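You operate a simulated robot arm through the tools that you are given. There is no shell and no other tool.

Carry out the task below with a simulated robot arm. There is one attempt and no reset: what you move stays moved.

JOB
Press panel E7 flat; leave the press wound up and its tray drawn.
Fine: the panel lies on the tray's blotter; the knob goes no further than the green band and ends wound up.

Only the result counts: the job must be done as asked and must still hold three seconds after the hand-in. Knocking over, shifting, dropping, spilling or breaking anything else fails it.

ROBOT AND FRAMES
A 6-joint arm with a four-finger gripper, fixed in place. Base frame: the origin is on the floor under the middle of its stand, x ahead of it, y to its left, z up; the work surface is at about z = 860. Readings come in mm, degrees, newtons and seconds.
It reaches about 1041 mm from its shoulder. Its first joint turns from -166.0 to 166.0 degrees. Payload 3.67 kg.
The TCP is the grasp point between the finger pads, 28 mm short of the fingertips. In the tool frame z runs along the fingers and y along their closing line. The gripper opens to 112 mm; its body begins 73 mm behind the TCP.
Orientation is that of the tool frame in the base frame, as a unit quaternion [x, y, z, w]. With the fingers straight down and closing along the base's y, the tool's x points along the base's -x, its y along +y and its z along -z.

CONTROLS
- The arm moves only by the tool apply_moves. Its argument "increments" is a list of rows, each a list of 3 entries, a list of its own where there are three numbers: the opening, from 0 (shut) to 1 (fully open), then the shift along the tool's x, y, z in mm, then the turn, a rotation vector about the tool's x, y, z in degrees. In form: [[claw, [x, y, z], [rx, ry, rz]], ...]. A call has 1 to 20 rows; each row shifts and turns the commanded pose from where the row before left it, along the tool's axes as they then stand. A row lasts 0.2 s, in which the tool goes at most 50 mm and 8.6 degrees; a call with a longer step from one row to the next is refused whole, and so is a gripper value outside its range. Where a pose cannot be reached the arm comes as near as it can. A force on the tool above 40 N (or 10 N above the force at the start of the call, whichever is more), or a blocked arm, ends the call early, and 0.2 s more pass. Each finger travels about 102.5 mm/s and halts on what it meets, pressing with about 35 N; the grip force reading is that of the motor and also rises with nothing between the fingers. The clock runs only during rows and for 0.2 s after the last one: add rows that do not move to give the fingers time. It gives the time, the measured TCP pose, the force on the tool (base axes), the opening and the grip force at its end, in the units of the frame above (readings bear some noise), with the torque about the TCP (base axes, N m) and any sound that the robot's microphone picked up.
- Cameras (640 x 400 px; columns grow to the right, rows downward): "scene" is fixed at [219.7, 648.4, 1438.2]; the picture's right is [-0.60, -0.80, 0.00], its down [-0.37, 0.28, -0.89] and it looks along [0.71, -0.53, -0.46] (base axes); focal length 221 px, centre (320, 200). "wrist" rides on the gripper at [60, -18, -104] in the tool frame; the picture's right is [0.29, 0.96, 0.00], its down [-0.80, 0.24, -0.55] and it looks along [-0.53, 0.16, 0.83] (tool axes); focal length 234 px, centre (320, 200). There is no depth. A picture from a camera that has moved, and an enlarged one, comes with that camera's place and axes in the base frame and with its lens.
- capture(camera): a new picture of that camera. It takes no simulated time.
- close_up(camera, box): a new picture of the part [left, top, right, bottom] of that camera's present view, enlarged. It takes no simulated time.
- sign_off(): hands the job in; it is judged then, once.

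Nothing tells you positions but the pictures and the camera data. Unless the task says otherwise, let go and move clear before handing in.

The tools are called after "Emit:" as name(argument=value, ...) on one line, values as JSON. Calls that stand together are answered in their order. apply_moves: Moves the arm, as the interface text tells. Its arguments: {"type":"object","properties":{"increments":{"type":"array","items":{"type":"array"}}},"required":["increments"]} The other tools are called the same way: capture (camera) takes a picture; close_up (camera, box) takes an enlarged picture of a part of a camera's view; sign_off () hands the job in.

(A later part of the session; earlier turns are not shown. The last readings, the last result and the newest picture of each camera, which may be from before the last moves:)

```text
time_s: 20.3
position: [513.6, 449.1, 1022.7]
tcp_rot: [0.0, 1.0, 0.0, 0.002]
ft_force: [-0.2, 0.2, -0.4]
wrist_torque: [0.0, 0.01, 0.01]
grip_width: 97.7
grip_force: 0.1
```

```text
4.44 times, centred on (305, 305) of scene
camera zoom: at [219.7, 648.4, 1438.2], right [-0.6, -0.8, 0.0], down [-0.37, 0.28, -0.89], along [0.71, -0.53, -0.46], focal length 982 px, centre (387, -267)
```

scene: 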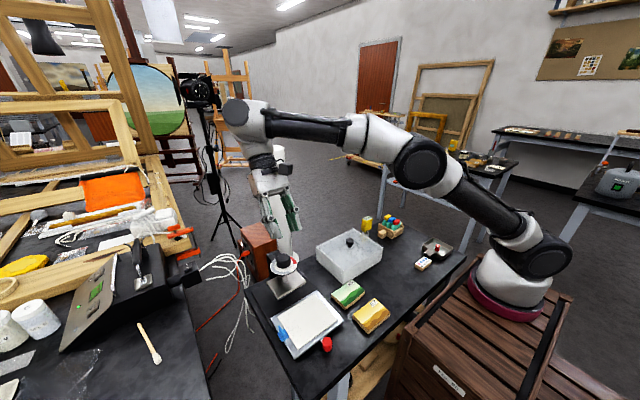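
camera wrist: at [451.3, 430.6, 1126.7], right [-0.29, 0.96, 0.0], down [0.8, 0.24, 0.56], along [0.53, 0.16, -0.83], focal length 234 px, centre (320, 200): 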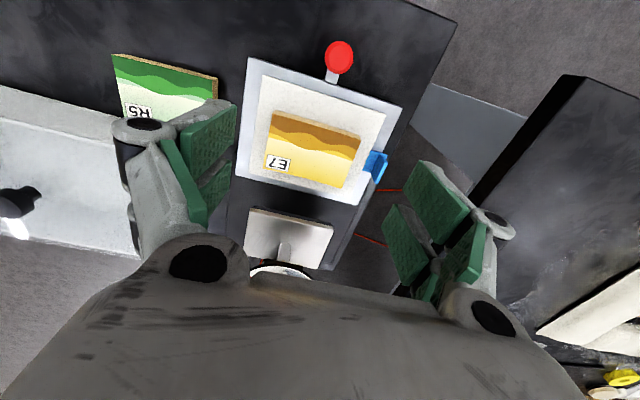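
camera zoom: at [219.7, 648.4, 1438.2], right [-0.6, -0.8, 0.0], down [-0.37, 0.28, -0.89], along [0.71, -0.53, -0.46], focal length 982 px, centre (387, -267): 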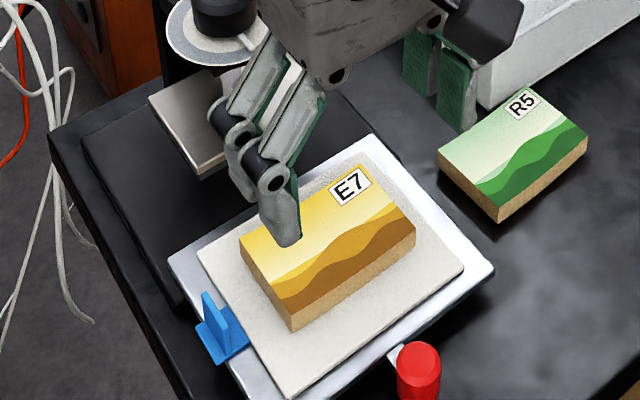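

Emit:
close_up(camera="wrist", box=[230, 30, 410, 280])

Emit:
close_up(camera="wrist", box=[235, 50, 415, 205])

```text
1.60 times, centred on (320, 155) of wrist
camera zoom: at [451.3, 430.6, 1126.7], right [-0.29, 0.96, 0.0], down [0.8, 0.24, 0.56], along [0.53, 0.16, -0.83], focal length 375 px, centre (320, 272)
```

zoom: 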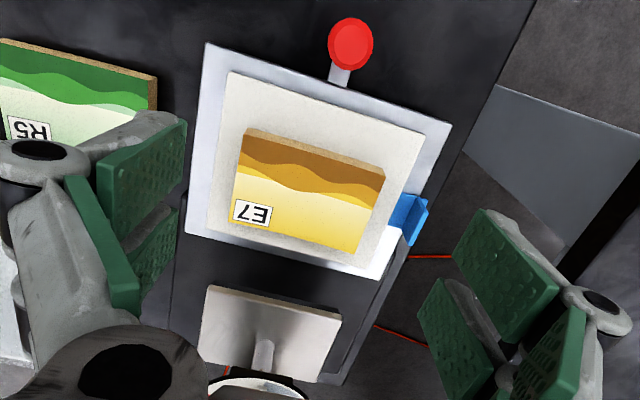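

```text
2.58 times, centred on (325, 128) of wrist
camera zoom: at [451.3, 430.6, 1126.7], right [-0.29, 0.96, 0.0], down [0.8, 0.24, 0.56], along [0.53, 0.16, -0.83], focal length 604 px, centre (307, 387)
```

zoom: 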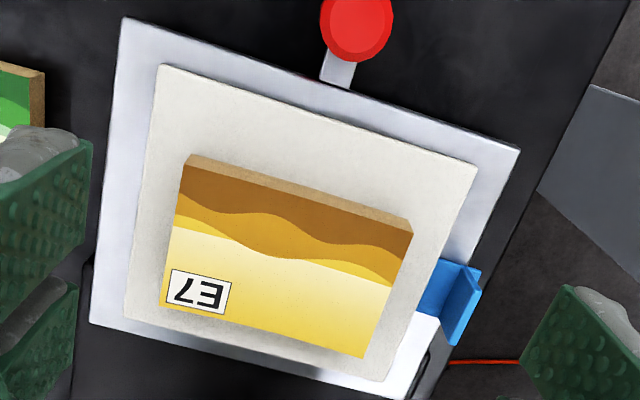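

The panel sits on the blotter within about 2 mm of its centre. Next I approach the red handle with the tool tilted forward so the gripper body stays clear of the dial, and check alignment before descending.

Emit:
apply_moves(increments=[[0.5, [0, 0, 0], [0, -8, 0]], [0.5, [0, 0, 0], [0, -8, 0]], [0.5, [0, 0, 0], [0, -8, 0]], [0.5, [41.5, 0, 16], [0, 0, 0]], [0.5, [41.5, 0, 16], [0, 0, 0]], [0.5, [0, 0, 0], [0, 0, 0]]])

Emit:
capture(camera="wrist")

Emit:
close_up(camera="scene", box=[250, 250, 390, 370])

```text
time_s: 21.7
position: [450.0, 452.0, 958.4]
tcp_rot: [0.0, 0.978, 0.001, 0.209]
ft_force: [0.7, 1.2, 0.5]
wrist_torque: [0.01, -0.04, 0.0]
grip_width: 56.3
grip_force: 0.0
```

```text
taken
camera wrist: at [352.5, 432.8, 1029.5], right [-0.26, 0.96, -0.12], down [0.5, 0.24, 0.83], along [0.82, 0.16, -0.54], focal length 234 px, centre (320, 200)
```

wrist: 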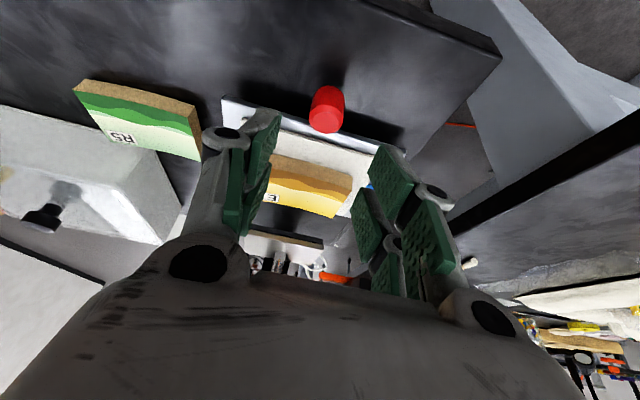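

```text
3.33 times, centred on (320, 310) of scene
camera zoom: at [219.7, 648.4, 1438.2], right [-0.6, -0.8, 0.0], down [-0.37, 0.28, -0.89], along [0.71, -0.53, -0.46], focal length 736 px, centre (320, -167)
```

zoom: 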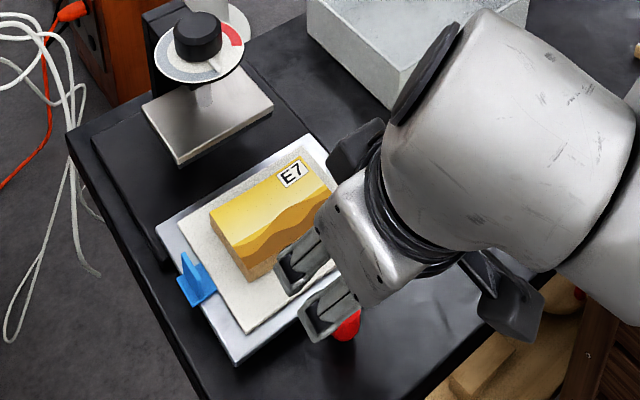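

Emit:
apply_moves(increments=[[0.5, [11.75, -0.75, 24.6], [0, 0, 0]], [0.5, [8, -0.75, 16.5], [0, 0, 0]], [0.5, [3.7, 0, 8.1], [0, 0, 0]], [0.5, [0, 0, 0], [0, 0, 0]]])

Emit:
capture(camera="wrist")

Emit:
close_up(camera="scene", box=[250, 270, 370, 370])

```text
time_s: 22.7
position: [449.0, 448.3, 906.4]
tcp_rot: [0.001, 0.978, 0.0, 0.208]
ft_force: [0.6, -1.3, 0.1]
wrist_torque: [0.03, 0.02, 0.03]
grip_width: 56.1
grip_force: 0.0
```

```text
taken
camera wrist: at [350.5, 429.3, 976.6], right [-0.26, 0.96, -0.12], down [0.5, 0.24, 0.83], along [0.82, 0.16, -0.54], focal length 234 px, centre (320, 200)
```

wrist: 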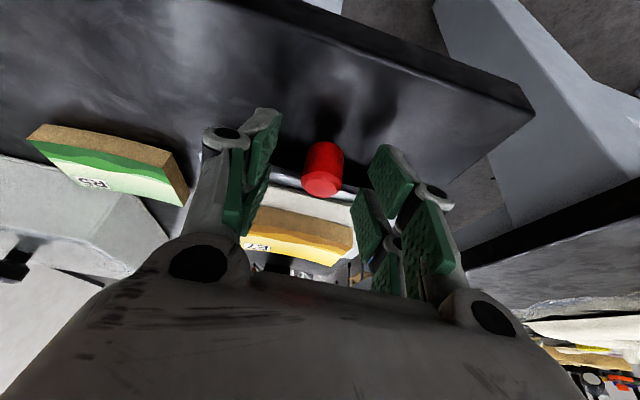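

```text
4.00 times, centred on (310, 320) of scene
camera zoom: at [219.7, 648.4, 1438.2], right [-0.6, -0.8, 0.0], down [-0.37, 0.28, -0.89], along [0.71, -0.53, -0.46], focal length 883 px, centre (360, -280)
```

zoom: 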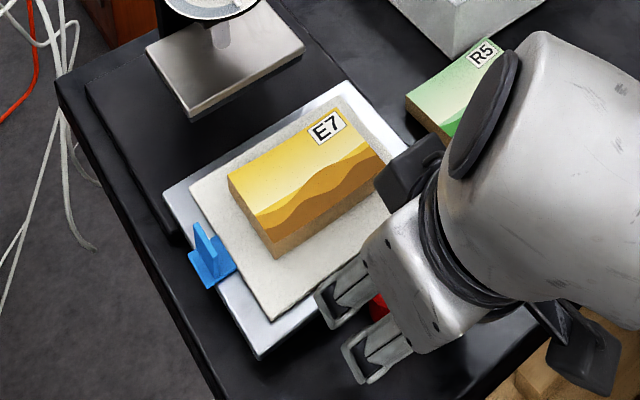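

Emit:
apply_moves(increments=[[0.5, [1.6, 2.5, 3.6], [0, 0, 0]], [0.35, [0, 0, 0], [0, 0, 0]], [0.25, [0, 0, 0], [0, 0, 0]], [0.15, [0, 0, 0], [0, 0, 0]], [0.1, [0, 0, 0], [0, 0, 0]], [0.1, [0, 0, 0], [0, 0, 0]]])

Emit:
capture(camera="wrist")

Emit:
close_up(camera="scene", box=[250, 270, 370, 370])

```text
time_s: 24.1
position: [448.9, 450.1, 903.0]
tcp_rot: [0.0, 0.978, 0.001, 0.209]
ft_force: [0.1, -4.7, -2.9]
wrist_torque: [-0.02, -0.09, -0.03]
grip_width: 22.7
grip_force: 44.5
```

```text
taken
camera wrist: at [350.5, 431.3, 972.5], right [-0.26, 0.96, -0.12], down [0.5, 0.24, 0.83], along [0.82, 0.16, -0.54], focal length 234 px, centre (320, 200)
```

wrist: 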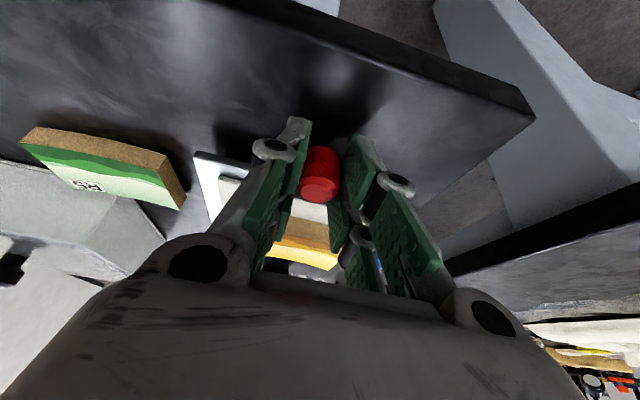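

```text
4.00 times, centred on (310, 320) of scene
camera zoom: at [219.7, 648.4, 1438.2], right [-0.6, -0.8, 0.0], down [-0.37, 0.28, -0.89], along [0.71, -0.53, -0.46], focal length 883 px, centre (360, -280)
```

zoom: 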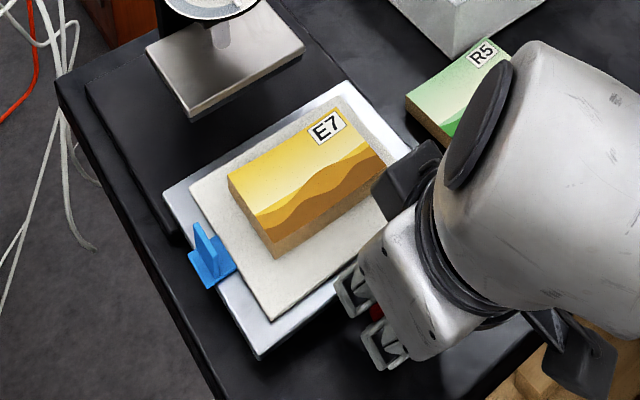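

Handle gripped at 22.7 mm. I'll push the tray toward the press in small steps, watching the force and the clearance under the platen.

Emit:
apply_moves(increments=[[0.1, [-4.57, 0, 2.03], [0, 0, 0]], [0.1, [-9.14, 0, 4.07], [0, 0, 0]], [0.1, [-9.14, 0, 4.07], [0, 0, 0]], [0.1, [-9.14, 0, 4.07], [0, 0, 0]], [0.1, [0, 0, 0], [0, 0, 0]]])

Emit:
capture(camera="wrist")

Emit:
close_up(camera="scene", box=[250, 240, 370, 360])

```text
time_s: 25.3
position: [482.7, 449.8, 901.8]
tcp_rot: [0.0, 0.978, 0.002, 0.208]
ft_force: [-1.1, 4.1, -5.3]
wrist_torque: [0.05, 0.14, 0.14]
grip_width: 22.6
grip_force: 44.8
```

```text
taken
camera wrist: at [385.9, 431.1, 972.5], right [-0.26, 0.96, -0.11], down [0.5, 0.24, 0.83], along [0.82, 0.16, -0.54], focal length 234 px, centre (320, 200)
```

wrist: 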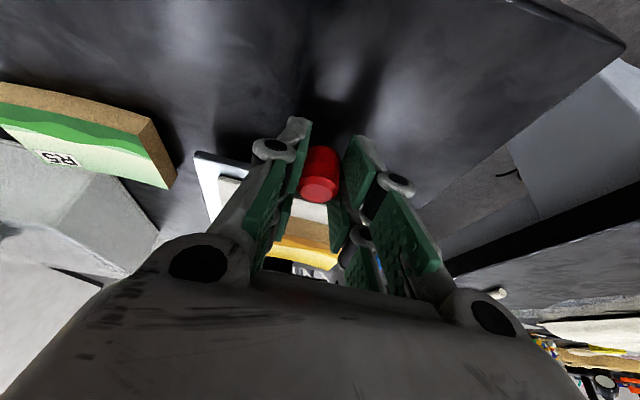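

```text
3.33 times, centred on (310, 300) of scene
camera zoom: at [219.7, 648.4, 1438.2], right [-0.6, -0.8, 0.0], down [-0.37, 0.28, -0.89], along [0.71, -0.53, -0.46], focal length 736 px, centre (353, -133)
```

zoom: 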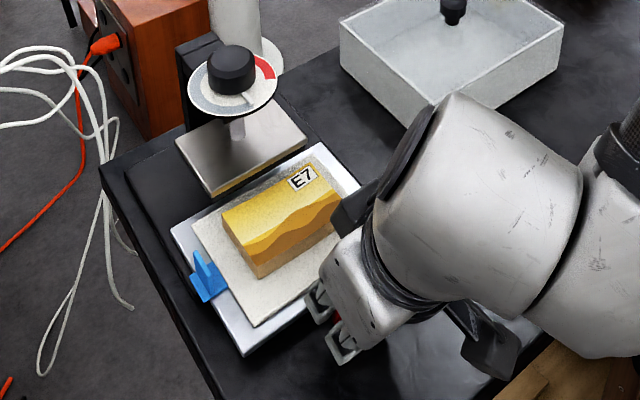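

Emit:
close_up(camera="scene", box=[290, 265, 360, 325])

Emit:
close_up(camera="wrist", box=[250, 190, 350, 280])

```text
6.67 times, centred on (325, 295) of scene
camera zoom: at [219.7, 648.4, 1438.2], right [-0.6, -0.8, 0.0], down [-0.37, 0.28, -0.89], along [0.71, -0.53, -0.46], focal length 1472 px, centre (287, -433)
```

zoom: 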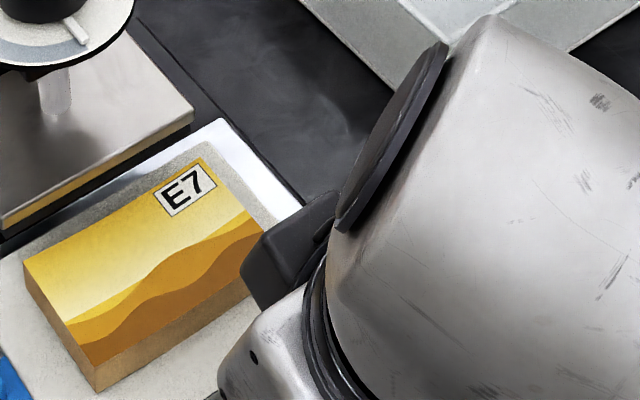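

```text
4.44 times, centred on (300, 235) of wrist
camera zoom: at [385.9, 431.1, 972.5], right [-0.26, 0.96, -0.11], down [0.5, 0.24, 0.83], along [0.82, 0.16, -0.54], focal length 1041 px, centre (409, 44)
```

zoom: 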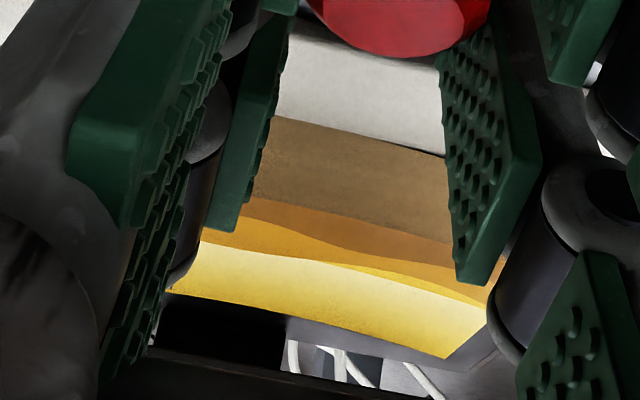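

There is a visible gap between the panel top and the platen underside, so I'll keep pushing in small steps.

Emit:
apply_moves(increments=[[0.1, [-9.14, 0, 4.07], [0, 0, 0]], [0.1, [-9.14, 0, 4.07], [0, 0, 0]], [0.1, [-9.14, 0, 4.07], [0, 0, 0]], [0.1, [-9.14, 0, 4.07], [0, 0, 0]], [0.1, [0, 0, 0], [0, 0, 0]]])

Emit:
capture(camera="wrist")

Emit:
close_up(camera="scene", box=[250, 230, 370, 350])

```text
time_s: 26.5
position: [522.7, 449.4, 902.2]
tcp_rot: [0.001, 0.978, 0.0, 0.209]
ft_force: [0.0, 3.6, 1.6]
wrist_torque: [-0.02, 0.45, 0.07]
grip_width: 22.5
grip_force: 45.0
```

```text
taken
camera wrist: at [425.8, 431.2, 972.5], right [-0.26, 0.96, -0.12], down [0.5, 0.24, 0.83], along [0.82, 0.16, -0.54], focal length 234 px, centre (320, 200)
```

wrist: 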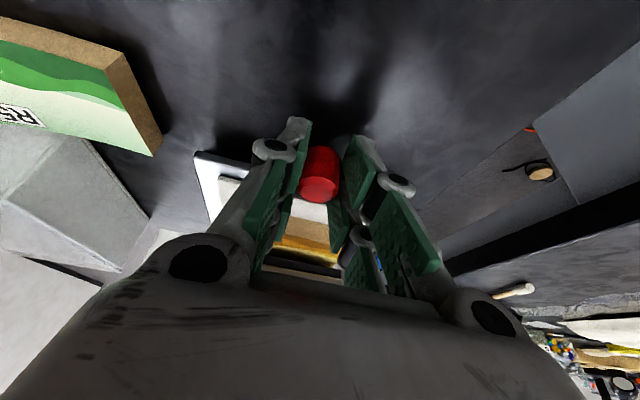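

```text
3.33 times, centred on (310, 290) of scene
camera zoom: at [219.7, 648.4, 1438.2], right [-0.6, -0.8, 0.0], down [-0.37, 0.28, -0.89], along [0.71, -0.53, -0.46], focal length 736 px, centre (353, -100)
```

zoom: 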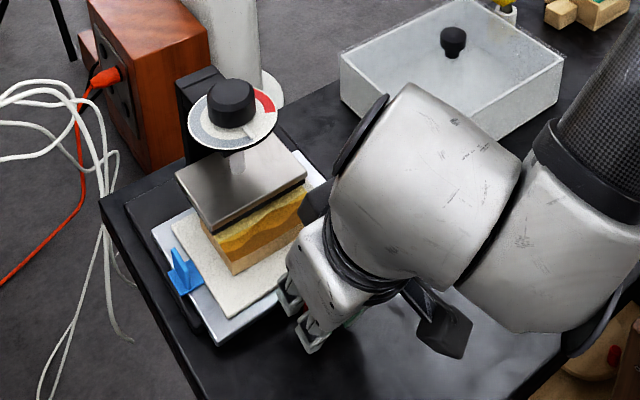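

Emit:
apply_moves(increments=[[0.1, [-7.3, 0, 3.26], [0, 0, 0]], [0.1, [-7.3, 0, 3.26], [0, 0, 0]], [0.1, [-7.3, 0, 3.26], [0, 0, 0]], [0.1, [0, 0, 0], [0, 0, 0]]])

Emit:
close_up(camera="scene", box=[250, 230, 370, 350])

```text
time_s: 27.5
position: [548.3, 450.3, 901.9]
tcp_rot: [0.001, 0.978, 0.001, 0.208]
ft_force: [0.1, 1.6, 0.2]
wrist_torque: [0.07, -0.44, 0.09]
grip_width: 22.7
grip_force: 45.3
```

```text
3.33 times, centred on (310, 290) of scene
camera zoom: at [219.7, 648.4, 1438.2], right [-0.6, -0.8, 0.0], down [-0.37, 0.28, -0.89], along [0.71, -0.53, -0.46], focal length 736 px, centre (353, -100)
```

zoom: 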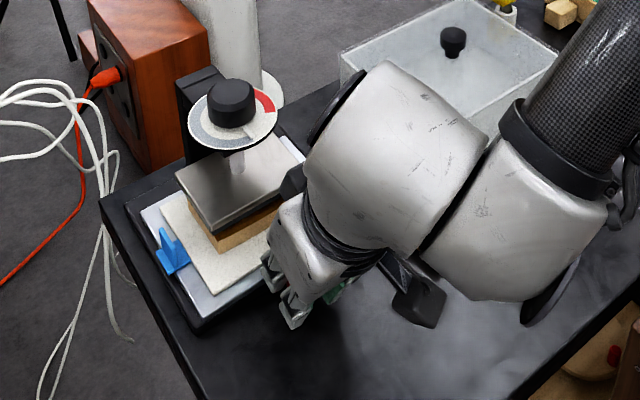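

Emit:
apply_moves(increments=[[0.1, [-3.66, 0, 1.63], [0, 0, 0]], [0.1, [-2.74, 0, 1.22], [0, 0, 0]], [0.1, [-1.83, 0, 0.81], [0, 0, 0]], [0.1, [-1.83, 0, 0.81], [0, 0, 0]], [0.1, [0, 0, 0], [0, 0, 0]]])

Emit:
close_up(camera="scene", box=[250, 230, 370, 350])

```text
time_s: 28.6
position: [554.7, 450.1, 902.3]
tcp_rot: [-0.001, 0.978, 0.001, 0.208]
ft_force: [-19.7, -6.5, 9.5]
wrist_torque: [-0.23, 0.04, -0.04]
grip_width: 23.0
grip_force: 45.2
stopped in row 5: the force on the tool passed its limit at 41 N (the readings are from after the stop); the commanded pose is now the measured one
```

```text
3.33 times, centred on (310, 290) of scene
camera zoom: at [219.7, 648.4, 1438.2], right [-0.6, -0.8, 0.0], down [-0.37, 0.28, -0.89], along [0.71, -0.53, -0.46], focal length 736 px, centre (353, -100)
```

zoom: 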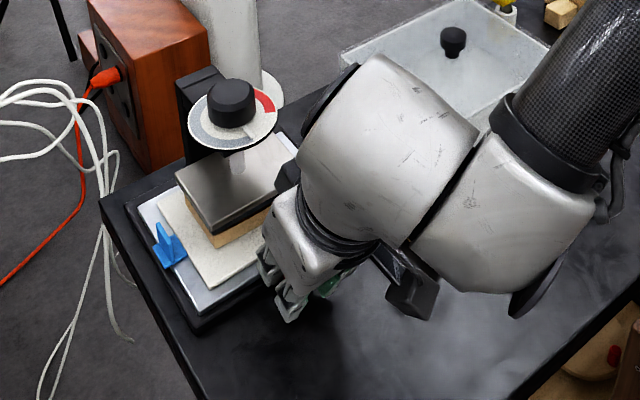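

The tray travelled about 107 mm and met a firm stop, which puts the panel under the platen. I'll release the handle, back off along the fingers, and look.

Emit:
apply_moves(increments=[[0.2, [0, 0, 0], [0, 0, 0]], [0.4, [0, 0, 0], [0, 0, 0]], [0.5, [0, 0, 0], [0, 0, 0]], [0.5, [0, 0, -10], [0, 0, 0]], [0.5, [0, 0, -25], [0, 0, 0]], [0.5, [0, 0, -25], [0, 0, 0]], [0.5, [15, 0, -5], [0, 0, 0]], [0.5, [0, 0, 0], [0, 0, 0]]])

Emit:
capture(camera="wrist")

Emit:
close_up(camera="scene", box=[250, 230, 370, 350])

```text
time_s: 30.4
position: [516.0, 448.9, 954.0]
tcp_rot: [-0.001, 0.978, 0.001, 0.208]
ft_force: [0.8, -0.2, 0.6]
wrist_torque: [-0.02, -0.02, -0.02]
grip_width: 55.7
grip_force: 0.0
```

```text
taken
camera wrist: at [418.4, 430.6, 1024.5], right [-0.26, 0.96, -0.12], down [0.5, 0.24, 0.83], along [0.82, 0.16, -0.55], focal length 234 px, centre (320, 200)
```

wrist: 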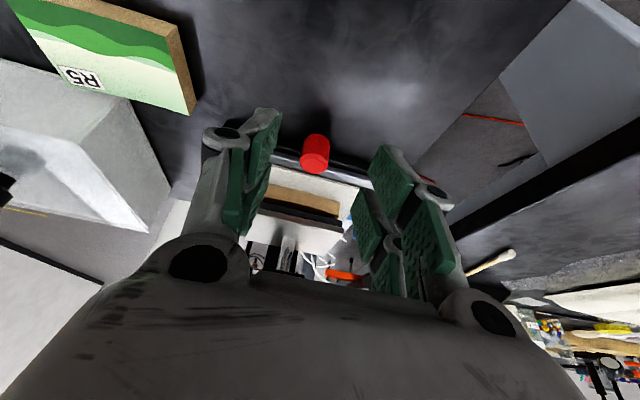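

```text
3.33 times, centred on (310, 290) of scene
camera zoom: at [219.7, 648.4, 1438.2], right [-0.6, -0.8, 0.0], down [-0.37, 0.28, -0.89], along [0.71, -0.53, -0.46], focal length 736 px, centre (353, -100)
```

zoom: 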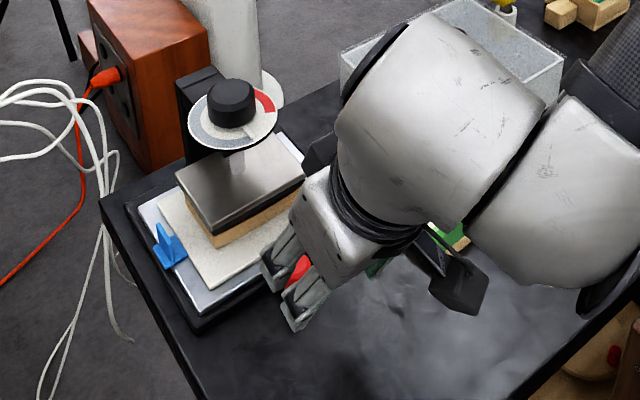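

Emit:
close_up(camera="wrist", box=[240, 120, 390, 270])

Emit:
close_up(camera="scene", box=[270, 265, 330, 325])

```text
2.67 times, centred on (315, 195) of wrist
camera zoom: at [418.4, 430.6, 1024.5], right [-0.26, 0.96, -0.12], down [0.5, 0.24, 0.83], along [0.82, 0.16, -0.55], focal length 624 px, centre (333, 213)
```

zoom: 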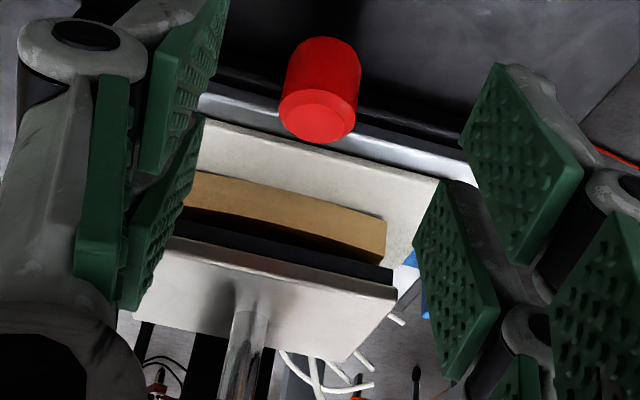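

```text
6.67 times, centred on (300, 295) of scene
camera zoom: at [219.7, 648.4, 1438.2], right [-0.6, -0.8, 0.0], down [-0.37, 0.28, -0.89], along [0.71, -0.53, -0.46], focal length 1472 px, centre (453, -433)
```

zoom: 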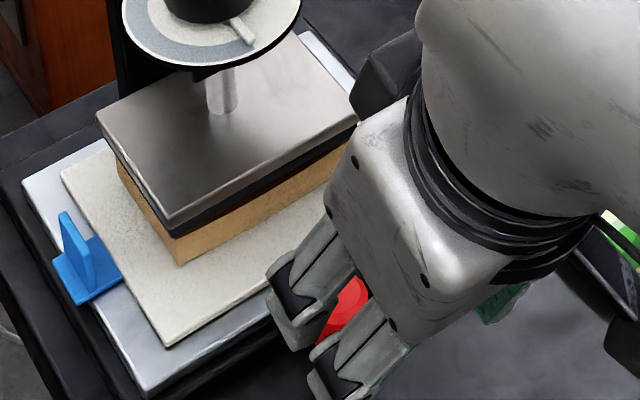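

The panel is centred under the platen. Now I'll rise, straighten the tool and hover above the knob to locate its axis precisely.

Emit:
apply_moves(increments=[[0.7, [-18.3, 0, -41.1], [0, 0, 0]], [0.7, [-18.3, 0, -41.1], [0, 0, 0]], [0.7, [-18.3, 0, -41.1], [0, 0, 0]], [0.7, [-12, 0, -27], [0, 0, 0]], [0.7, [0, 0, 0], [0, 8, 0]], [0.7, [0, 0, 0], [0, 8, 0]], [0.7, [0, 0, 0], [0, 8, 0]], [0.7, [-46, 0, 0], [0, 0, 0]], [0.7, [-46, 0, 0], [0, 0, 0]], [0.7, [-46, 0, 0], [0, 0, 0]], [0.7, [0, 0, 20], [0, 0, 0]], [0.7, [0, 0, 0], [0, 0, 0]]])

Emit:
capture(camera="wrist")

Emit:
close_up(camera="scene", box=[230, 190, 370, 330])

```text
time_s: 33.0
position: [654.8, 451.2, 1098.3]
tcp_rot: [0.0, 1.0, 0.001, 0.0]
ft_force: [-0.1, -0.5, -0.1]
wrist_torque: [-0.02, 0.0, 0.02]
grip_width: 78.3
grip_force: 0.1
```

```text
taken
camera wrist: at [593.4, 432.9, 1202.9], right [-0.29, 0.96, 0.0], down [0.8, 0.24, 0.55], along [0.53, 0.16, -0.83], focal length 234 px, centre (320, 200)
```

wrist: 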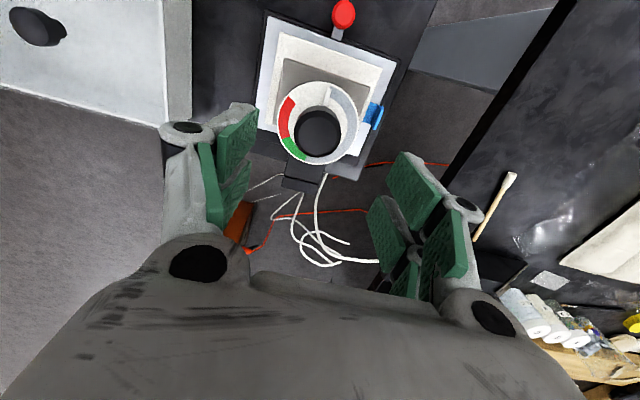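

```text
2.86 times, centred on (300, 260) of scene
camera zoom: at [219.7, 648.4, 1438.2], right [-0.6, -0.8, 0.0], down [-0.37, 0.28, -0.89], along [0.71, -0.53, -0.46], focal length 631 px, centre (377, 29)
```

zoom: 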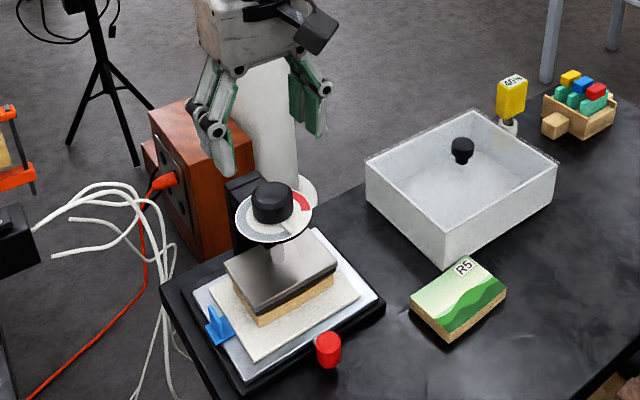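

Emit:
close_up(camera="wrist", box=[270, 70, 370, 180])

Emit:
close_up(camera="scene", box=[275, 245, 315, 280])

```text
3.64 times, centred on (320, 125) of wrist
camera zoom: at [593.4, 432.9, 1202.9], right [-0.29, 0.96, 0.0], down [0.8, 0.24, 0.55], along [0.53, 0.16, -0.83], focal length 852 px, centre (320, 473)
```

zoom: 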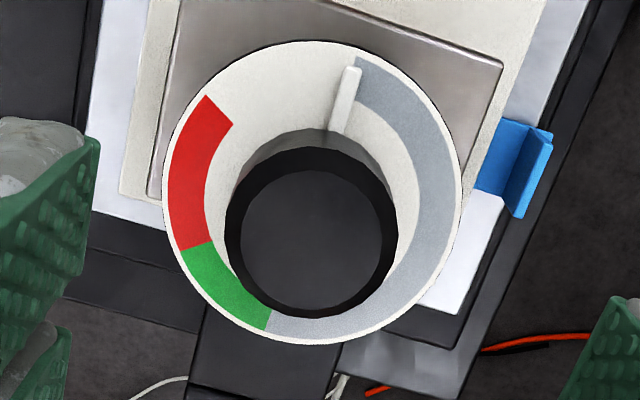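

```text
11.43 times, centred on (295, 262) of scene
camera zoom: at [219.7, 648.4, 1438.2], right [-0.6, -0.8, 0.0], down [-0.37, 0.28, -0.89], along [0.71, -0.53, -0.46], focal length 2524 px, centre (606, -514)
```

zoom: 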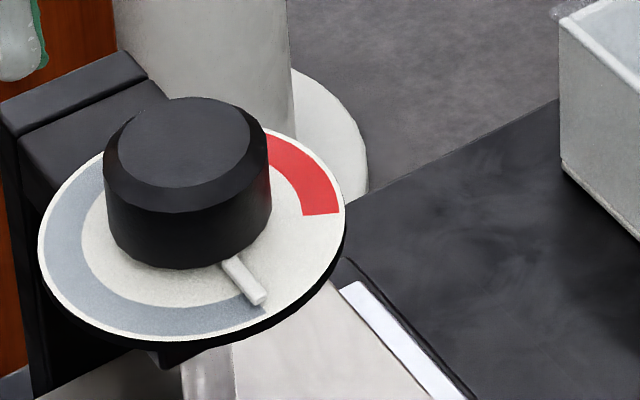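

I place the knob axis at about (654.3, 449.2), with the dial face at z≈986 and knob top at z≈1014. Before gripping, I'll check in free air that the wrist can turn the range I need, pre-rotating −100° so a single grip can cover about 205°.

Emit:
apply_moves(increments=[[0.7, [-0.9, -1.7, 0], [0, 0, -8.4]], [0.7, [0, 0, 0], [0, 0, -8.4]], [0.7, [0, 0, 0], [0, 0, -8.4]], [0.7, [0, 0, 0], [0, 0, -8.4]], [0.7, [0, 0, 0], [0, 0, -8.4]], [0.7, [0, 0, 0], [0, 0, -8.4]], [0.7, [0, 0, 0], [0, 0, -8.4]], [0.7, [0, 0, 0], [0, 0, -8.4]], [0.7, [0, 0, 0], [0, 0, -8.4]], [0.7, [0, 0, 0], [0, 0, -8.4]], [0.7, [0, 0, 0], [0, 0, -8.4]], [0.7, [0, 0, 0], [0, 0, -8.4]], [0.7, [0, 0, 0], [0, 0, 0]]])

Emit:
capture(camera="wrist")

Emit:
capture(camera="scene")

```text
time_s: 35.9
position: [655.1, 448.5, 1098.3]
tcp_rot: [0.771, -0.636, -0.001, -0.001]
ft_force: [0.6, -0.5, -0.1]
wrist_torque: [-0.01, 0.01, -0.01]
grip_width: 78.4
grip_force: 0.1
```

```text
taken
camera wrist: at [683.8, 392.7, 1202.9], right [-0.89, -0.46, 0.0], down [-0.39, 0.74, 0.56], along [-0.26, 0.49, -0.83], focal length 234 px, centre (320, 200)
```

wrist: 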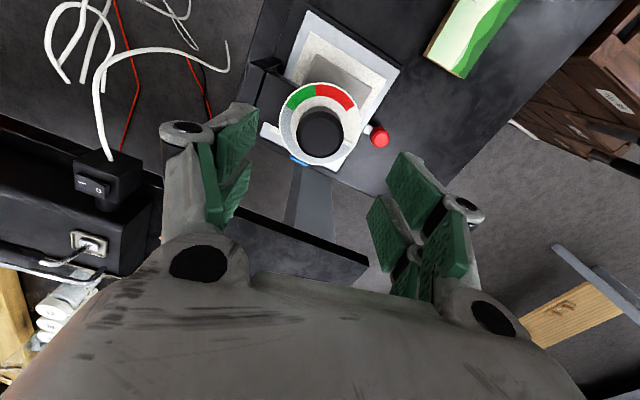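

```text
taken
```

scene: 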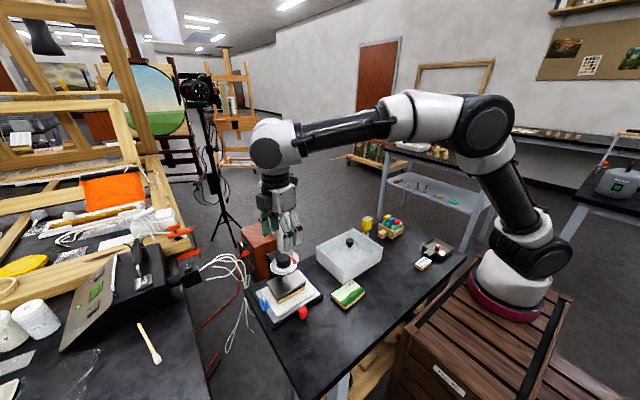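

Emit:
close_up(camera="wrist", box=[270, 70, 370, 180])

Emit:
apply_moves(increments=[[0.7, [0, 0, 0], [0, 0, 8.4]], [0.7, [0, 0, 0], [0, 0, 8.4]], [0.7, [0, 0, 0], [0, 0, 8.4]], [0.7, [0, 0, 0], [0, 0, 8.4]], [0.7, [0, 0, 0], [0, 0, 8.4]], [0.7, [0, 0, 0], [0, 0, 8.4]], [0.7, [0, 0, 0], [0, 0, 8.4]], [0.7, [0, 0, 0], [0, 0, 8.4]], [0.7, [0, 0, 0], [0, 0, 8.4]], [0.7, [0, 0, 0], [0, 0, 8.4]], [0.7, [0, 0, 0], [0, 0, 8.4]], [0.7, [0, 0, 0], [0, 0, 8.4]], [0.7, [0, 0, 0], [0, 0, 8.4]], [0.7, [0, 0, 0], [0, 0, 8.4]], [0.7, [0, 0, 0], [0, 0, 8.4]], [0.7, [0, 0, 0], [0, 0, 8.4]], [0.7, [0, 0, 0], [0, 0, 8.4]], [0.7, [0, 0, 0], [0, 0, 8.4]], [0.7, [0, 0, 0], [0, 0, 8.4]], [0.7, [0, 0, 0], [0, 0, 8.4]]])

Emit:
apply_moves(increments=[[0.7, [0, 0, 0], [0, 0, 8.4]], [0.7, [0, 0, 0], [0, 0, 8.4]], [0.7, [0, 0, 0], [0, 0, 8.4]], [0.7, [0, 0, 0], [0, 0, 8.4]], [0.7, [0, 0, 0], [0, 0, 8.4]], [0.7, [0, 0, 0], [0, 0, 0]]])

Emit:
capture(camera="wrist")

Emit:
close_up(camera="wrist", box=[270, 70, 370, 180])

```text
3.64 times, centred on (320, 125) of wrist
camera zoom: at [683.8, 392.7, 1202.9], right [-0.89, -0.46, 0.0], down [-0.39, 0.74, 0.56], along [-0.26, 0.49, -0.83], focal length 852 px, centre (320, 473)
```

zoom: 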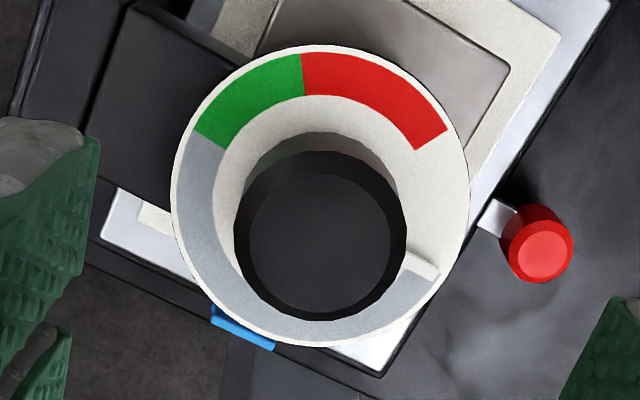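

```text
time_s: 40.0
position: [656.0, 448.1, 1099.8]
tcp_rot: [0.554, 0.833, 0.0, -0.001]
ft_force: [0.0, -0.7, 0.5]
wrist_torque: [0.01, 0.0, 0.04]
grip_width: 78.4
grip_force: 0.2
```

```text
time_s: 41.5
position: [657.1, 447.9, 1097.4]
tcp_rot: [0.815, 0.579, -0.001, 0.0]
ft_force: [0.3, 0.7, 0.1]
wrist_torque: [0.0, 0.01, 0.0]
grip_width: 78.1
grip_force: 0.1
```

```text
taken
camera wrist: at [657.8, 509.7, 1202.4], right [1.0, -0.04, 0.0], down [-0.04, -0.83, 0.55], along [-0.02, -0.55, -0.83], focal length 234 px, centre (320, 200)
```

wrist: 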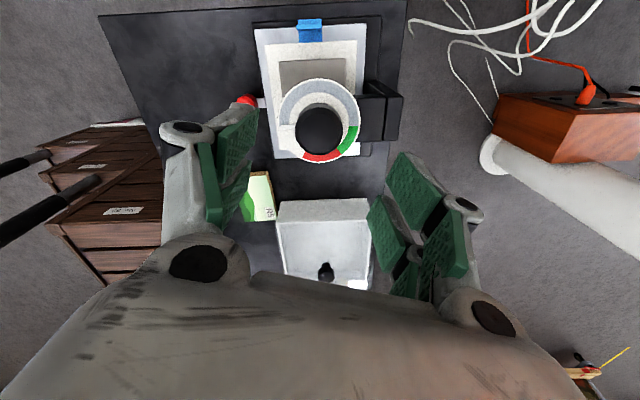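

```text
3.64 times, centred on (320, 125) of wrist
camera zoom: at [657.8, 509.7, 1202.4], right [1.0, -0.04, 0.0], down [-0.04, -0.83, 0.55], along [-0.02, -0.55, -0.83], focal length 852 px, centre (320, 473)
```

zoom: 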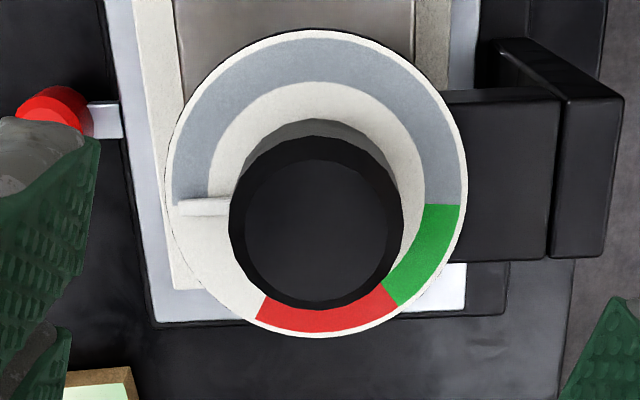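

The wrist covers −101° to +109° and the knob sits about (−0.7, +1.6) mm from my axis. I'll test a little further to +120°, then come back to −90° so the pointer lies in the gap between the two pads.

Emit:
apply_moves(increments=[[0.7, [0, 0, 0], [0, 0, 5.4]], [0.7, [0, 0, 0], [0, 0, 5.4]], [0.7, [0, 0, 0], [0, 0, 0]]])

Emit:
apply_moves(increments=[[0.7, [0, 0, 0], [0, 0, -8.4]], [0.7, [0, 0, 0], [0, 0, -8.4]], [0.7, [0, 0, 0], [0, 0, -8.4]], [0.7, [0, 0, 0], [0, 0, -8.4]], [0.7, [0, 0, 0], [0, 0, -8.4]], [0.7, [0, 0, 0], [0, 0, -8.4]], [0.7, [0, 0, 0], [0, 0, -8.4]], [0.7, [0, 0, 0], [0, 0, -8.4]], [0.7, [0, 0, 0], [0, 0, -8.4]], [0.7, [0, 0, 0], [0, 0, -8.4]], [0.7, [0, 0, 0], [0, 0, -8.4]], [0.7, [0, 0, 0], [0, 0, -8.4]], [0.7, [0, 0, 0], [0, 0, -8.4]], [0.7, [0, 0, 0], [0, 0, -8.4]], [0.7, [0, 0, 0], [0, 0, -8.4]], [0.7, [0, 0, 0], [0, 0, -8.4]], [0.7, [0, 0, 0], [0, 0, -8.4]], [0.7, [0, 0, 0], [0, 0, -8.4]], [0.7, [0, 0, 0], [0, 0, -8.4]], [0.7, [0, 0, 0], [0, 0, -8.4]]])

Emit:
apply_moves(increments=[[0.7, [0, 0, 0], [0, 0, -8.4]], [0.7, [0, 0, 0], [0, 0, -8.4]], [0.7, [0, 0, 0], [0, 0, -8.4]], [0.7, [0, 0, 0], [0, 0, -8.4]], [0.7, [0, 0, 0], [0, 0, -8.4]], [0.7, [0, 0, 0], [0, 0, 0]], [0.7, [0, 0, 0], [0, 0, 0]]])

Emit:
capture(camera="wrist")

Emit:
close_up(camera="wrist", box=[270, 70, 370, 180])

```text
time_s: 42.2
position: [659.7, 445.2, 1098.9]
tcp_rot: [0.839, 0.545, -0.001, -0.003]
ft_force: [-0.2, 0.4, 0.3]
wrist_torque: [0.03, -0.01, -0.02]
grip_width: 78.5
grip_force: 0.0
out of reach, approached as far as the arm can: row 1, 2
```

```text
time_s: 46.5
position: [661.3, 445.9, 1100.2]
tcp_rot: [-0.455, 0.89, 0.003, -0.002]
ft_force: [0.2, -0.4, -0.1]
wrist_torque: [0.01, 0.03, -0.04]
grip_width: 78.5
grip_force: 0.0
```

```text
time_s: 48.0
position: [659.6, 444.8, 1098.3]
tcp_rot: [0.744, -0.668, -0.004, -0.001]
ft_force: [0.2, -0.1, 0.1]
wrist_torque: [-0.01, 0.0, 0.0]
grip_width: 78.5
grip_force: 0.1
```

```text
taken
camera wrist: at [683.7, 386.9, 1202.1], right [-0.92, -0.39, 0.0], down [-0.32, 0.77, 0.56], along [-0.22, 0.51, -0.83], focal length 234 px, centre (320, 200)
```

wrist: 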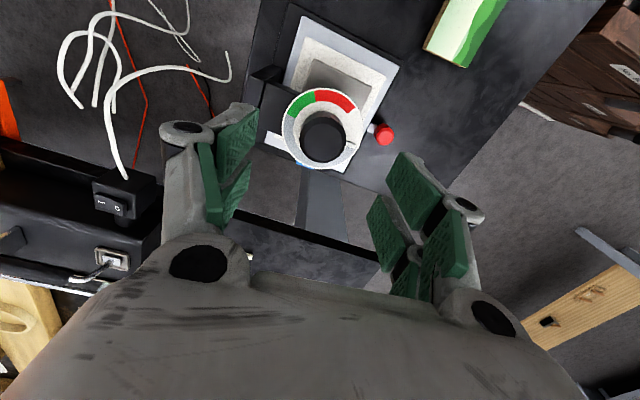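

```text
3.64 times, centred on (320, 125) of wrist
camera zoom: at [683.7, 386.9, 1202.1], right [-0.92, -0.39, 0.0], down [-0.32, 0.77, 0.56], along [-0.22, 0.51, -0.83], focal length 852 px, centre (320, 473)
```

zoom: 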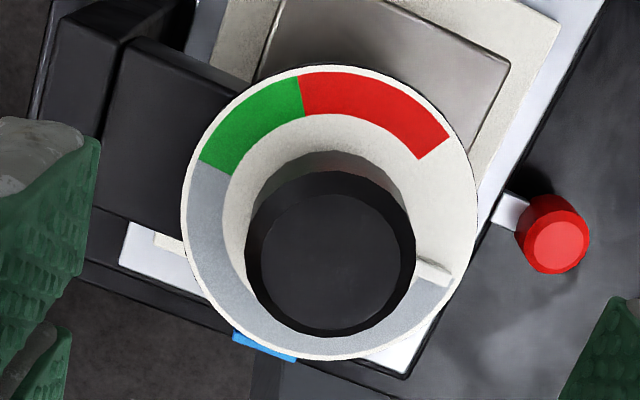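

The limit is near +114°, and trying it drifted the tool by about 5 mm, which I'll correct now. I'll pre-rotate further the other way to about −150° instead, which keeps the pointer clear of the pads and leaves range to spare.

Emit:
apply_moves(increments=[[0.7, [-5.1, 4.5, 0], [0, 0, 0]], [0.7, [0, 0, 0], [0, 0, -7.7]], [0.7, [0, 0, 0], [0, 0, -7.7]], [0.7, [0, 0, 0], [0, 0, -7.7]], [0.7, [0, 0, 0], [0, 0, -7.7]], [0.7, [0, 0, 0], [0, 0, -7.7]], [0.7, [0, 0, 0], [0, 0, -7.7]], [0.7, [0, 0, 0], [0, 0, -7.7]], [0.7, [0, 0, 0], [0, 0, 0]], [0.7, [0, 0, 0], [0, 0, 0]]])

Emit:
capture(camera="wrist")

Emit:
close_up(camera="wrist", box=[270, 70, 370, 180])

Emit:
close_up(camera="scene", box=[230, 170, 340, 300])

```text
time_s: 50.2
position: [653.6, 449.4, 1098.7]
tcp_rot: [0.966, -0.258, -0.003, -0.002]
ft_force: [-0.8, 0.1, 0.2]
wrist_torque: [-0.03, -0.05, 0.01]
grip_width: 78.3
grip_force: 0.1
```

```text
taken
camera wrist: at [714.9, 434.6, 1202.3], right [-0.23, -0.97, 0.0], down [-0.81, 0.19, 0.56], along [-0.54, 0.13, -0.83], focal length 234 px, centre (320, 200)
```

wrist: 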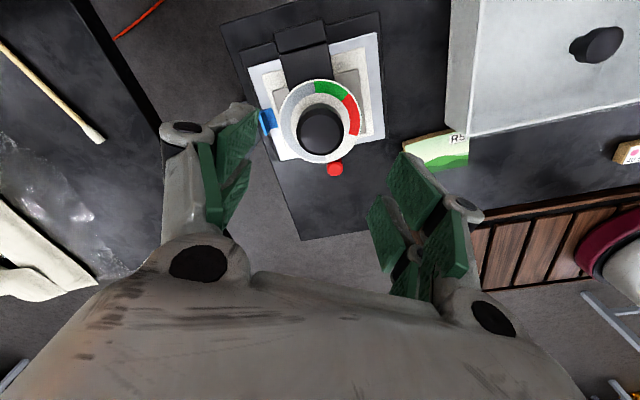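

```text
3.64 times, centred on (320, 125) of wrist
camera zoom: at [714.9, 434.6, 1202.3], right [-0.23, -0.97, 0.0], down [-0.81, 0.19, 0.56], along [-0.54, 0.13, -0.83], focal length 852 px, centre (320, 473)
```

zoom: 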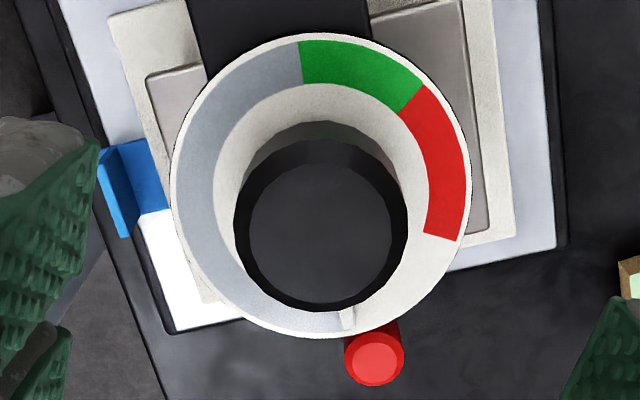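

```text
3.08 times, centred on (285, 235) of scene
camera zoom: at [219.7, 648.4, 1438.2], right [-0.6, -0.8, 0.0], down [-0.37, 0.28, -0.89], along [0.71, -0.53, -0.46], focal length 680 px, centre (428, 92)
```

zoom: 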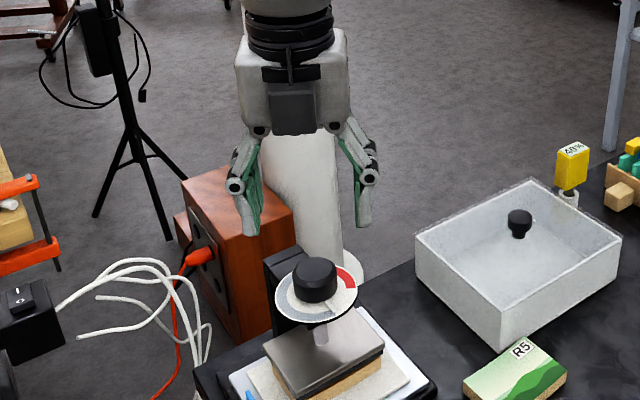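

The tool axis is centred on the knob within measurement error. I'll descend with the fingers open around it and check tip height against the dial before closing.

Emit:
apply_moves(increments=[[0.7, [0, 0, 35], [0, 0, 0]], [0.7, [0, 0, 30], [0, 0, 0]], [0.7, [0, 0, 15], [0, 0, 0]], [0.7, [0, 0, 0], [0, 0, 0]]])

Emit:
close_up(camera="scene", box=[255, 220, 325, 290])

Emit:
capture(camera="wrist")

```text
time_s: 51.2
position: [653.4, 450.1, 1017.0]
tcp_rot: [0.966, -0.259, -0.003, -0.001]
ft_force: [0.3, 1.3, -0.5]
wrist_torque: [-0.02, -0.04, 0.0]
grip_width: 78.2
grip_force: 0.0
```

```text
5.71 times, centred on (290, 255) of scene
camera zoom: at [219.7, 648.4, 1438.2], right [-0.6, -0.8, 0.0], down [-0.37, 0.28, -0.89], along [0.71, -0.53, -0.46], focal length 1262 px, centre (491, -114)
```

zoom: 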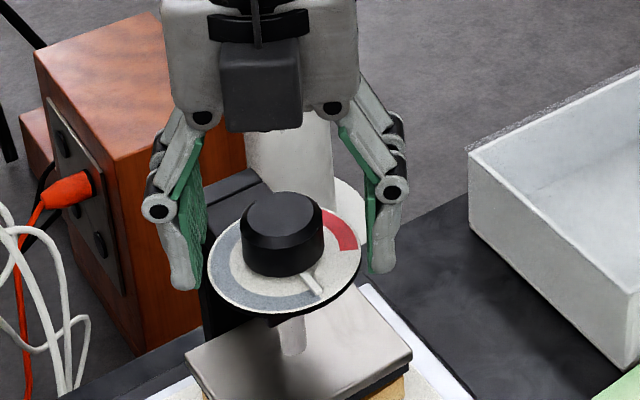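

```text
taken
camera wrist: at [714.0, 433.8, 1121.4], right [-0.23, -0.97, 0.0], down [-0.81, 0.19, 0.56], along [-0.54, 0.13, -0.83], focal length 234 px, centre (320, 200)
```

wrist: 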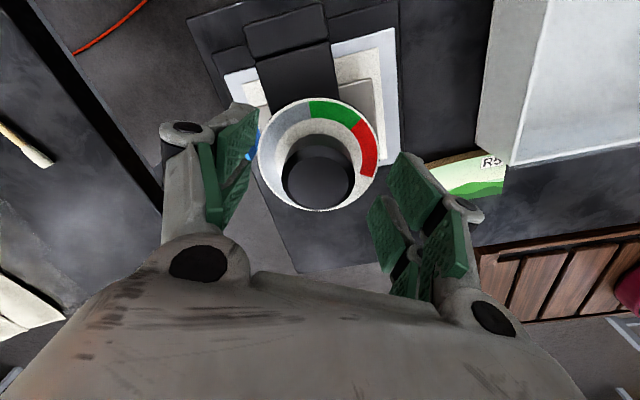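

I'm not fully certain of the tip height, so I'll raise 6 mm, narrow the fingers to about 56 mm above the dial, and check the clearance.

Emit:
apply_moves(increments=[[0.7, [0, 0, -6], [0, 0, 0]], [0.6, [0, 0, 0], [0, 0, 0]], [0.5, [0, 0, 0], [0, 0, 0]], [0.5, [0, 0, 0], [0, 0, 0]]])

Emit:
close_up(camera="scene", box=[260, 230, 320, 290])

Emit:
close_up(camera="wrist", box=[160, 80, 470, 290])

```text
time_s: 52.2
position: [654.4, 450.3, 1025.1]
tcp_rot: [0.966, -0.259, -0.004, 0.0]
ft_force: [0.0, -0.1, 0.7]
wrist_torque: [-0.02, -0.02, -0.01]
grip_width: 55.8
grip_force: 0.0
```

```text
6.67 times, centred on (290, 260) of scene
camera zoom: at [219.7, 648.4, 1438.2], right [-0.6, -0.8, 0.0], down [-0.37, 0.28, -0.89], along [0.71, -0.53, -0.46], focal length 1472 px, centre (520, -200)
```

zoom: 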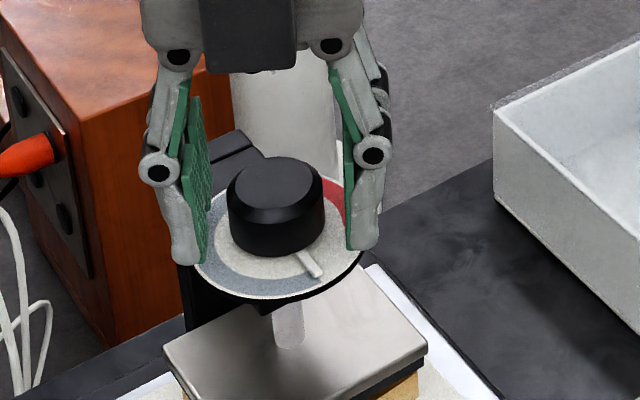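

```text
1.90 times, centred on (315, 185) of wrist
camera zoom: at [714.5, 434.5, 1127.8], right [-0.23, -0.97, 0.0], down [-0.81, 0.19, 0.56], along [-0.54, 0.13, -0.83], focal length 446 px, centre (330, 229)
```

zoom: 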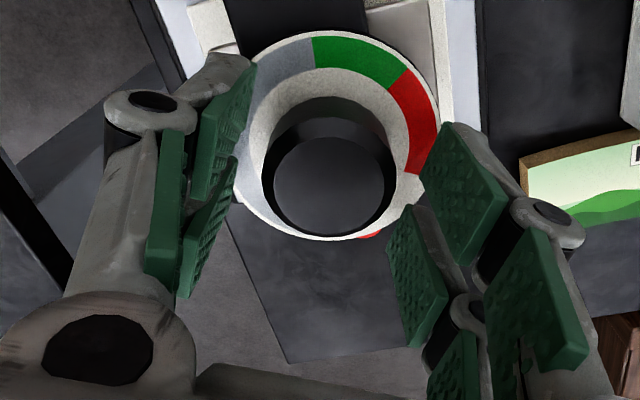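

The tips are about 12 mm above the dial and evenly placed around the knob. I'll go down 2 mm and close on it.

Emit:
apply_moves(increments=[[0.5, [0, 0, 2], [0, 0, 0]], [0.42, [0, 0, 0], [0, 0, 0]], [0.36, [0, 0, 0], [0, 0, 0]], [0.3, [0, 0, 0], [0, 0, 0]], [0.25, [0, 0, 0], [0, 0, 0]], [0.25, [0, 0, 0], [0, 0, 0]]])

Emit:
close_up(camera="scene", box=[260, 230, 320, 290])

Emit:
close_up(camera="wrist", box=[160, 80, 470, 290])

```text
time_s: 53.6
position: [655.8, 450.6, 1022.3]
tcp_rot: [0.966, -0.259, -0.003, -0.002]
ft_force: [2.8, 4.5, 0.5]
wrist_torque: [0.22, -0.14, 0.01]
grip_width: 38.7
grip_force: 45.5
```

```text
6.67 times, centred on (290, 260) of scene
camera zoom: at [219.7, 648.4, 1438.2], right [-0.6, -0.8, 0.0], down [-0.37, 0.28, -0.89], along [0.71, -0.53, -0.46], focal length 1472 px, centre (520, -200)
```

zoom: 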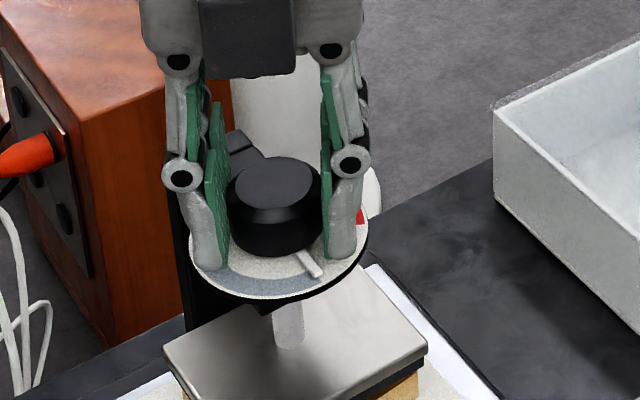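

```text
1.90 times, centred on (315, 185) of wrist
camera zoom: at [714.5, 434.9, 1125.6], right [-0.23, -0.97, 0.0], down [-0.81, 0.19, 0.56], along [-0.54, 0.13, -0.83], focal length 446 px, centre (330, 229)
```

zoom: 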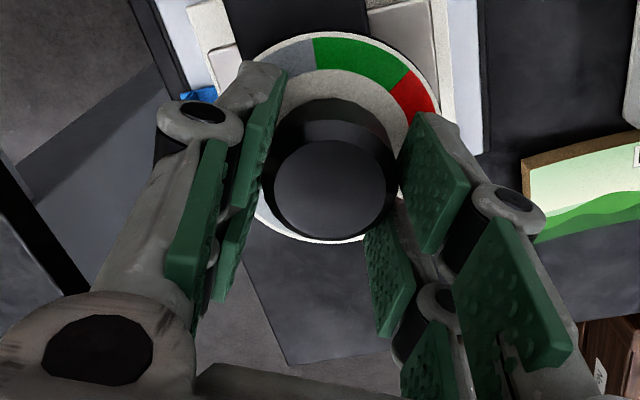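

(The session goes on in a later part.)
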